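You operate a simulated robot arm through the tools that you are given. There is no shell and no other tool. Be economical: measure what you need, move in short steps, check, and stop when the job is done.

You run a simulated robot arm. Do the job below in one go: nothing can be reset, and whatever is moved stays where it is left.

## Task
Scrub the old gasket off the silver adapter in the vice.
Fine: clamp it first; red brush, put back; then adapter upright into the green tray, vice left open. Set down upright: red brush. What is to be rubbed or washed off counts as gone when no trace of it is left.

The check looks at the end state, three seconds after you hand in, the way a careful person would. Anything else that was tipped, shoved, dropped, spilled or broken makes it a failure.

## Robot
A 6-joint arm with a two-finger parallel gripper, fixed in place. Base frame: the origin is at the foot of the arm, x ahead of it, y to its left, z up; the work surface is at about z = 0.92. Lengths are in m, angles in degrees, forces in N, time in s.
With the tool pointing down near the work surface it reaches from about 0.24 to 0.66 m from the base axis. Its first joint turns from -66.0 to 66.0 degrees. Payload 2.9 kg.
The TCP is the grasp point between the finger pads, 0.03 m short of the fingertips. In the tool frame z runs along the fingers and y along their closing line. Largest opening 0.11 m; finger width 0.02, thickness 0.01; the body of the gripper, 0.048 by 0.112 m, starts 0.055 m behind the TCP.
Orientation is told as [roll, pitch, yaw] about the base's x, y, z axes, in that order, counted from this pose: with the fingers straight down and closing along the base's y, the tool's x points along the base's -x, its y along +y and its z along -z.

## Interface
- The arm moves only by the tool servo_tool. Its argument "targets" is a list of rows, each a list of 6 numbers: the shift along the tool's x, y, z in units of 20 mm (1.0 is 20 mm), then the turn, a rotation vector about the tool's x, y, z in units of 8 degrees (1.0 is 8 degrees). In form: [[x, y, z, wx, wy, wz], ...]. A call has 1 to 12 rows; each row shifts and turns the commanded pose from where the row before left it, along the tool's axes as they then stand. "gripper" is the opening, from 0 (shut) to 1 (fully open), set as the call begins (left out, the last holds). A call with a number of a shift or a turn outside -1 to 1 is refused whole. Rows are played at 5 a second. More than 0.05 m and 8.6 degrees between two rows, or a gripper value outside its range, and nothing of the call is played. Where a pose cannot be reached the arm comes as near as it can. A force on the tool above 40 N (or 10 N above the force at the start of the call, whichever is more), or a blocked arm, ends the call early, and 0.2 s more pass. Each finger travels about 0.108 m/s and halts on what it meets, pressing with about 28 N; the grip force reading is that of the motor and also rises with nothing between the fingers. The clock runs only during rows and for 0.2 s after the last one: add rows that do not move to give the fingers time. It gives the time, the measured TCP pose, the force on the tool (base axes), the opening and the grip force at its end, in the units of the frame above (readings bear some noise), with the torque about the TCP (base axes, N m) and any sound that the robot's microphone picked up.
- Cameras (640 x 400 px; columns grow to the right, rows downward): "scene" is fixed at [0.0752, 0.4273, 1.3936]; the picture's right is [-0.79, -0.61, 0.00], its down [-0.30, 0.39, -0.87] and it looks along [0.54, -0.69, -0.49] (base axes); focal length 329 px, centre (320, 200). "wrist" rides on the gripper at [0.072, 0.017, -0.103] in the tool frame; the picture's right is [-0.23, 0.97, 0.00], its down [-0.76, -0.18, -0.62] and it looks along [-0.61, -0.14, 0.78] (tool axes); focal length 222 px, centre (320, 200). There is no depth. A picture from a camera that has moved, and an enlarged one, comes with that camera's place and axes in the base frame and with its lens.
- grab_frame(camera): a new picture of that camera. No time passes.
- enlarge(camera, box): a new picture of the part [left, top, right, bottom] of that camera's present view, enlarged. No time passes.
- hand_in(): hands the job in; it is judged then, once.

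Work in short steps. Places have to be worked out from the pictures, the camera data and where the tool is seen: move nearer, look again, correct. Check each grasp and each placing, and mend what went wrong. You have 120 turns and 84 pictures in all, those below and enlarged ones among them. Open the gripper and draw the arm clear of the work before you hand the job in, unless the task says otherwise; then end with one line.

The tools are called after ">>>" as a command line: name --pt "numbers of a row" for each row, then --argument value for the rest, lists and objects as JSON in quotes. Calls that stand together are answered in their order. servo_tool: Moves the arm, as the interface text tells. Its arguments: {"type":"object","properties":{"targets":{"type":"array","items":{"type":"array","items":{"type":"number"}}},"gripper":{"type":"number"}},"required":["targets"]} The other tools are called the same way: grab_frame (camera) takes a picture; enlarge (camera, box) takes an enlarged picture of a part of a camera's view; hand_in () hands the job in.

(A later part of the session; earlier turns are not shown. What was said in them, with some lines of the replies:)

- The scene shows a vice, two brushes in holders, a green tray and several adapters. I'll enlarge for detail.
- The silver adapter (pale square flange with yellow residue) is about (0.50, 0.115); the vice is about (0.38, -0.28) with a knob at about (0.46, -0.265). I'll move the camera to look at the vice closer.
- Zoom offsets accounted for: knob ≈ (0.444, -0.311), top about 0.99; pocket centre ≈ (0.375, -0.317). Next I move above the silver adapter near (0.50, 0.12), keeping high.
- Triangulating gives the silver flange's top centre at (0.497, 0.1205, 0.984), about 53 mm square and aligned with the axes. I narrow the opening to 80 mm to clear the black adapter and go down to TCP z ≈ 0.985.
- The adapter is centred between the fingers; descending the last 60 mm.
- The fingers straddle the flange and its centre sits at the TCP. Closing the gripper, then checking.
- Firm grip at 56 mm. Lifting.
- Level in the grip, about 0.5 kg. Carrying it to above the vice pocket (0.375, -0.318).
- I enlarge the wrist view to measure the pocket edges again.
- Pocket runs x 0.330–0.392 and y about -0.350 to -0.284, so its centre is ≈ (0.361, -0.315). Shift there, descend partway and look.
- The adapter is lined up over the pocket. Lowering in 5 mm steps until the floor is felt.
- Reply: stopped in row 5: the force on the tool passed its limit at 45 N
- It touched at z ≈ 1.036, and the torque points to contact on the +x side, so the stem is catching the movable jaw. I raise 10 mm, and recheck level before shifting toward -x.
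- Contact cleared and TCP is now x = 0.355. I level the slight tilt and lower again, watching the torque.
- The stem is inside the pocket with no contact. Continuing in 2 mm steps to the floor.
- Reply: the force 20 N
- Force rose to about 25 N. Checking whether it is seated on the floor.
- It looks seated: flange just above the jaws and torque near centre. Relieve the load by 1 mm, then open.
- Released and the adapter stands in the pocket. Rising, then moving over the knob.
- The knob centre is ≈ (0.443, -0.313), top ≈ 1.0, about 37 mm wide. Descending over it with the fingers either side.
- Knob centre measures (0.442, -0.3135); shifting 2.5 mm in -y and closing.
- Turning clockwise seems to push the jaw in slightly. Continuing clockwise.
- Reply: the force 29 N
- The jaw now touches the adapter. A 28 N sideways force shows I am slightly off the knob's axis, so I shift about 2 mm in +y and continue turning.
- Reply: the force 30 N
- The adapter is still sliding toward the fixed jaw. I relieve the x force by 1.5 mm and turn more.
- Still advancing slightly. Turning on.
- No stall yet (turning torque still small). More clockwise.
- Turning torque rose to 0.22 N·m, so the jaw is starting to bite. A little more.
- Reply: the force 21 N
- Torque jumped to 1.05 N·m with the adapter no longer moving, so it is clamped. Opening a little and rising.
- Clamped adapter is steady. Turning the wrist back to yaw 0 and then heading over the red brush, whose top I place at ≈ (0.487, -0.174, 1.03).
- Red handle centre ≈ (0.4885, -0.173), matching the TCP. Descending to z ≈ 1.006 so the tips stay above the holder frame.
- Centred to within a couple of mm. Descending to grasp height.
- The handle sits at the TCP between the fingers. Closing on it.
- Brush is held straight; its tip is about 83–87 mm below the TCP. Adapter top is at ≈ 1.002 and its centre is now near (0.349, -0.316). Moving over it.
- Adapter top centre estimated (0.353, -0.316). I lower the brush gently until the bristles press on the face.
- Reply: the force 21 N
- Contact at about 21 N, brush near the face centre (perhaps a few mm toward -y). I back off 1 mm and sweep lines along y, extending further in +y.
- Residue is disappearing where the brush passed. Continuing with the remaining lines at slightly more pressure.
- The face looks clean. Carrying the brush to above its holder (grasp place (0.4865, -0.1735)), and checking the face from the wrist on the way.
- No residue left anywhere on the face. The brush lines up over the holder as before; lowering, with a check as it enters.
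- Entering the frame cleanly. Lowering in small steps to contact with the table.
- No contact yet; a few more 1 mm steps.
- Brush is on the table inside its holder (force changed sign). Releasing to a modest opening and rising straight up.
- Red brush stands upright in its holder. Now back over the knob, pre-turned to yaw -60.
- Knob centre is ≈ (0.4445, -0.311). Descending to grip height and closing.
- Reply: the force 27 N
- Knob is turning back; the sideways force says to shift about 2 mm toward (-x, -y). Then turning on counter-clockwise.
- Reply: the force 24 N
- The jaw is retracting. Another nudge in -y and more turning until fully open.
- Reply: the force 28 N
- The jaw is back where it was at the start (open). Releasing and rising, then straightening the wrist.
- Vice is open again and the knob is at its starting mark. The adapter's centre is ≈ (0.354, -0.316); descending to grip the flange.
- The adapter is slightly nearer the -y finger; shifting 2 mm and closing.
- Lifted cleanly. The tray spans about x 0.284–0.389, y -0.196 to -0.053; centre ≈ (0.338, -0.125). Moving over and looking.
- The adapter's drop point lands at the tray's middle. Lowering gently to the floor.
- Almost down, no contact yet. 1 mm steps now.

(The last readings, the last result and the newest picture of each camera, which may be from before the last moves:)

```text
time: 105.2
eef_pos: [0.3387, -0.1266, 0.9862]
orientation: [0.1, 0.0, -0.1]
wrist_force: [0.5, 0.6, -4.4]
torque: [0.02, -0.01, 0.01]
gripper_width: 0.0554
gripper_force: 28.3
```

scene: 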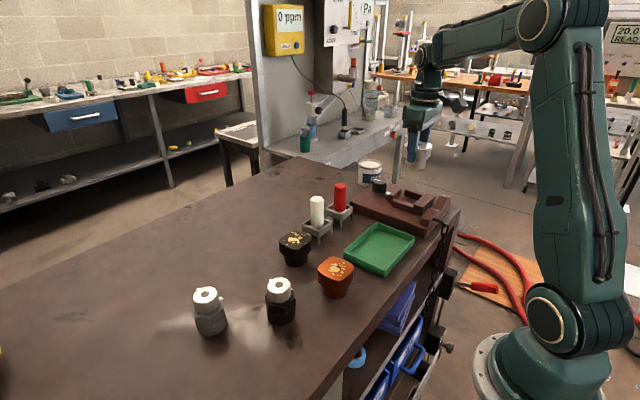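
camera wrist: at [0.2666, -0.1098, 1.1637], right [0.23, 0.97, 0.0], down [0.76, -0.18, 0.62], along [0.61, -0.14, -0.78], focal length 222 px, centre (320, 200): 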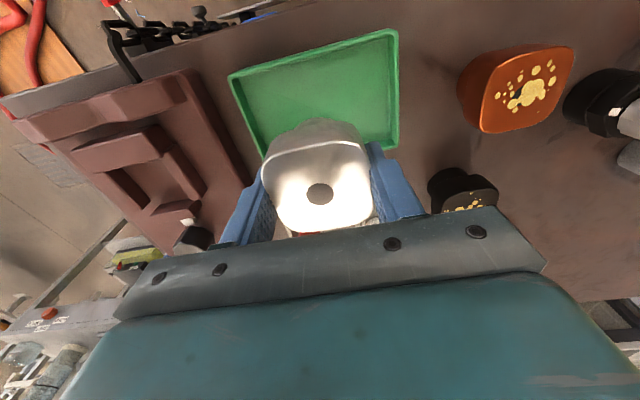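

Still no contact; continuing.

>>> servo_tool --pt "0 0 0.05 0 0 0" --pt "0 0 0.05 0 0 0" --pt "0 0 0.05 0 0 0" --pt "0 0 0 0 0 0"

>>> enlarge --camera "scene" --box '[340, 190, 420, 270]'

```text
time: 106.2
eef_pos: [0.3374, -0.126, 0.9822]
orientation: [0.0, 0.0, 0.0]
wrist_force: [-0.1, 0.0, -4.2]
torque: [0.03, 0.01, -0.03]
gripper_width: 0.0558
gripper_force: 27.3
```

```text
5.00 times, centred on (380, 230) of scene
camera zoom: at [0.0753, 0.4273, 1.3936], right [-0.79, -0.61, 0.0], down [-0.3, 0.39, -0.87], along [0.54, -0.69, -0.49], focal length 1644 px, centre (20, 50)
```

zoom: 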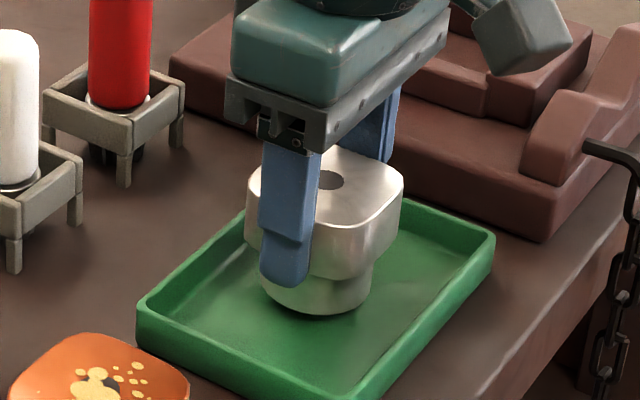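

Bottom looks a few mm above the floor. Continuing in 1 mm steps.

>>> servo_tool --pt "0 0 0.05 0 0 0" --pt "0 0 0.05 0 0 0" --pt "0 0 0.05 0 0 0" --pt "0 0 0 0 0 0"

```text
time: 107.2
eef_pos: [0.3385, -0.1272, 0.9799]
orientation: [0.0, 0.0, -0.1]
wrist_force: [0.3, -0.4, -4.6]
torque: [-0.01, 0.01, -0.01]
gripper_width: 0.0557
gripper_force: 28.3
```

>>> servo_tool --pt "0 0 0.05 0 0 0" --pt "0 0 0.05 0 0 0" --pt "0 0 0.05 0 0 0" --pt "0 0 0.05 0 0 0" --pt "0 0 0 0 0 0"

>>> enlarge --camera "scene" --box '[350, 200, 410, 260]'

```text
time: 108.5
eef_pos: [0.3378, -0.1278, 0.9759]
orientation: [0.0, 0.1, 0.0]
wrist_force: [1.1, 0.3, -5.6]
torque: [0.02, -0.02, 0.0]
gripper_width: 0.0558
gripper_force: 28.3
```

```text
6.67 times, centred on (380, 230) of scene
camera zoom: at [0.0753, 0.4273, 1.3936], right [-0.79, -0.61, 0.0], down [-0.3, 0.39, -0.87], along [0.54, -0.69, -0.49], focal length 2192 px, centre (-80, 0)
```

zoom: 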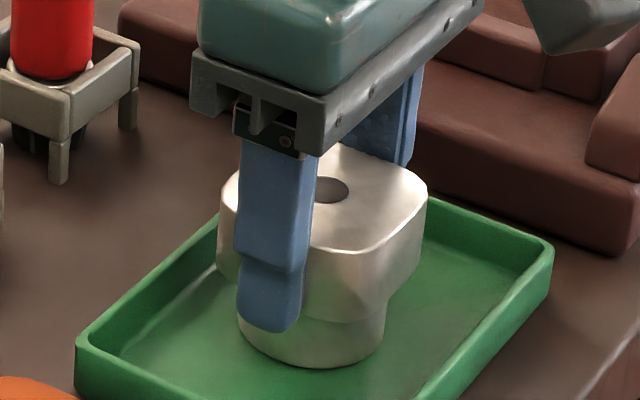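

Nearly down; keep stepping.

>>> servo_tool --pt "0 0 0.05 0 0 0" --pt "0 0 0.05 0 0 0" --pt "0 0 0.05 0 0 0" --pt "0 0 0.05 0 0 0" --pt "0 0 0 0 0 0"

```text
time: 109.7
eef_pos: [0.339, -0.1278, 0.9721]
orientation: [-0.2, -0.2, 0.1]
wrist_force: [0.0, 2.8, 19.0]
torque: [0.15, -0.11, -0.06]
gripper_width: 0.0558
gripper_force: 27.6
```

Contact at last (about 24 N). Easing 2 mm, then releasing.

>>> servo_tool --pt "0 0 -0.1 0 0 0" --pt "0 0 0 0 0 0"

>>> servo_tool --pt "0 0 0 0 0 0" --pt "0 0 0 0 0 0" --pt "0 0 0 0 0 0" --gripper 0.68

>>> enlarge --camera "scene" --box '[350, 200, 410, 260]'

```text
time: 110.2
eef_pos: [0.3374, -0.1262, 0.9729]
orientation: [0.0, 0.1, 0.0]
wrist_force: [0.6, 0.2, -2.3]
torque: [0.03, -0.1, 0.01]
gripper_width: 0.056
gripper_force: 28.0
```

```text
time: 111.0
eef_pos: [0.3384, -0.1278, 0.9743]
orientation: [-0.1, 0.0, 0.0]
wrist_force: [0.1, 0.5, -0.4]
torque: [-0.01, 0.02, -0.02]
gripper_width: 0.0747
gripper_force: 0.1
```

```text
6.67 times, centred on (380, 230) of scene
camera zoom: at [0.0752, 0.4273, 1.3936], right [-0.79, -0.61, 0.0], down [-0.3, 0.39, -0.87], along [0.54, -0.69, -0.49], focal length 2192 px, centre (-80, 0)
```

zoom: 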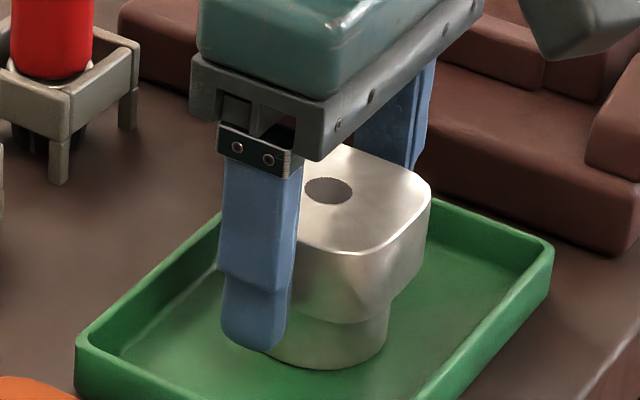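

Adapter stands free in the tray. Rising straight up and moving clear.

>>> servo_tool --pt "0 0 -0.3 0 0 0" --pt "0 0 -0.7 0 0 0" --pt "0 0 -1 0 0 0" --pt "0 0 -1 0 0 0" --pt "0 0 -1 0 0 0" --pt "0 0 -1 0 0 0" --pt "0 0 -1 0 0 0" --pt "0 0 -1 0 0 0" --pt "0 0 -1 0 0 0" --pt "0 0 -1 0 0 0" --pt "0 0 -1 0 0 0" --pt "0 0 0 0 0 0"

>>> servo_tool --pt "0 0 -1 0 0 0" --pt "0 0 -1 0 0 0" --pt "0 0 0 0 0 0" --gripper 1

>>> enlarge --camera "scene" --box '[180, 150, 470, 341]'

>>> grab_frame --camera "wrist"

```text
time: 113.7
eef_pos: [0.3395, -0.1278, 1.1759]
orientation: [0.0, 0.0, 0.1]
wrist_force: [0.2, -0.6, 0.5]
torque: [-0.02, 0.05, -0.01]
gripper_width: 0.075
gripper_force: 0.1
```

```text
time: 114.5
eef_pos: [0.3383, -0.1264, 1.2162]
orientation: [-0.1, 0.0, 0.0]
wrist_force: [-0.3, 0.6, 0.8]
torque: [0.0, -0.02, 0.02]
gripper_width: 0.1099
gripper_force: 0.0
```

```text
2.09 times, centred on (325, 246) of scene
camera zoom: at [0.0752, 0.4273, 1.3936], right [-0.79, -0.61, 0.0], down [-0.3, 0.39, -0.87], along [0.54, -0.69, -0.49], focal length 689 px, centre (310, 105)
```

zoom: 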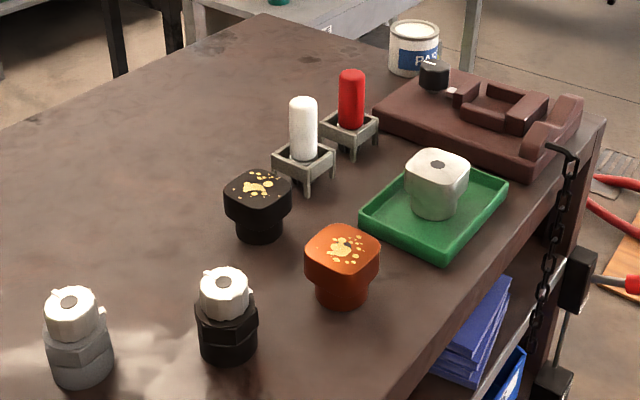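

```text
7 pictures are left
camera wrist: at [0.2664, -0.111, 1.3196], right [0.23, 0.97, 0.0], down [0.76, -0.18, 0.62], along [0.61, -0.14, -0.78], focal length 222 px, centre (320, 200)
```

wrist: 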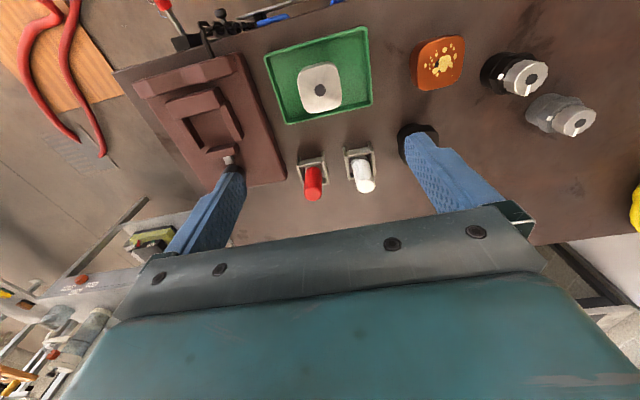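

Everything is in place; one last close look at the adapter's face.

>>> enlarge --camera "wrist" --box '[290, 50, 354, 120]'

>>> enlarge --camera "scene" --box '[355, 210, 405, 255]'

```text
5.71 times, centred on (322, 85) of wrist
camera zoom: at [0.2664, -0.111, 1.3196], right [0.23, 0.97, 0.0], down [0.76, -0.18, 0.62], along [0.61, -0.14, -0.78], focal length 1269 px, centre (309, 857)
```

zoom: 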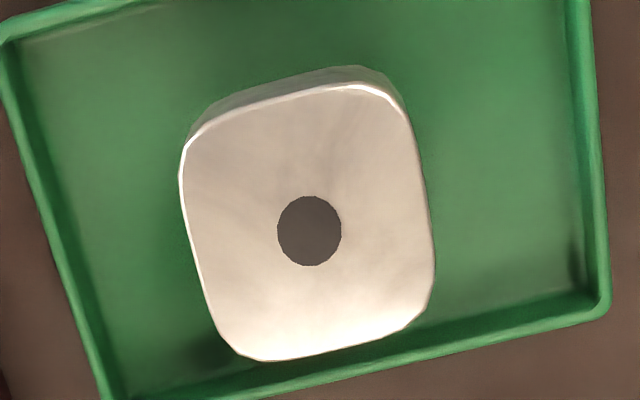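

```text
8.89 times, centred on (380, 232) of scene
camera zoom: at [0.0752, 0.4273, 1.3936], right [-0.79, -0.61, 0.0], down [-0.3, 0.39, -0.87], along [0.54, -0.69, -0.49], focal length 2923 px, centre (-213, -89)
```

zoom: 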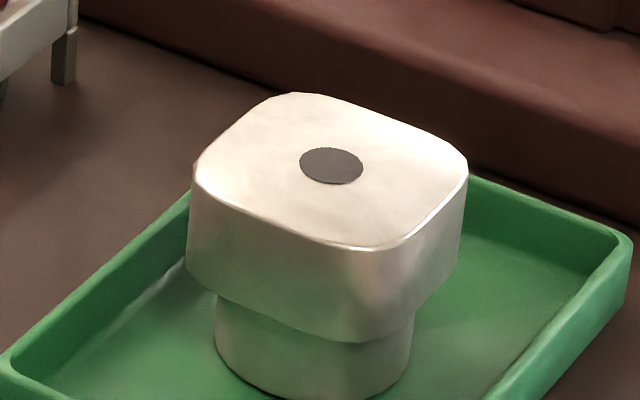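

The face is spotless, the adapter stands upright in the tray, the brush is back in its holder, the vice is open and the arm is clear. Handing in.

>>> hand_in

```text
The job is handed in.
```

The silver adapter was clamped and scrubbed with the red brush until no gasket showed, and it now stands upright in the green tray. The brush is back upright in its holder and the vice is open.
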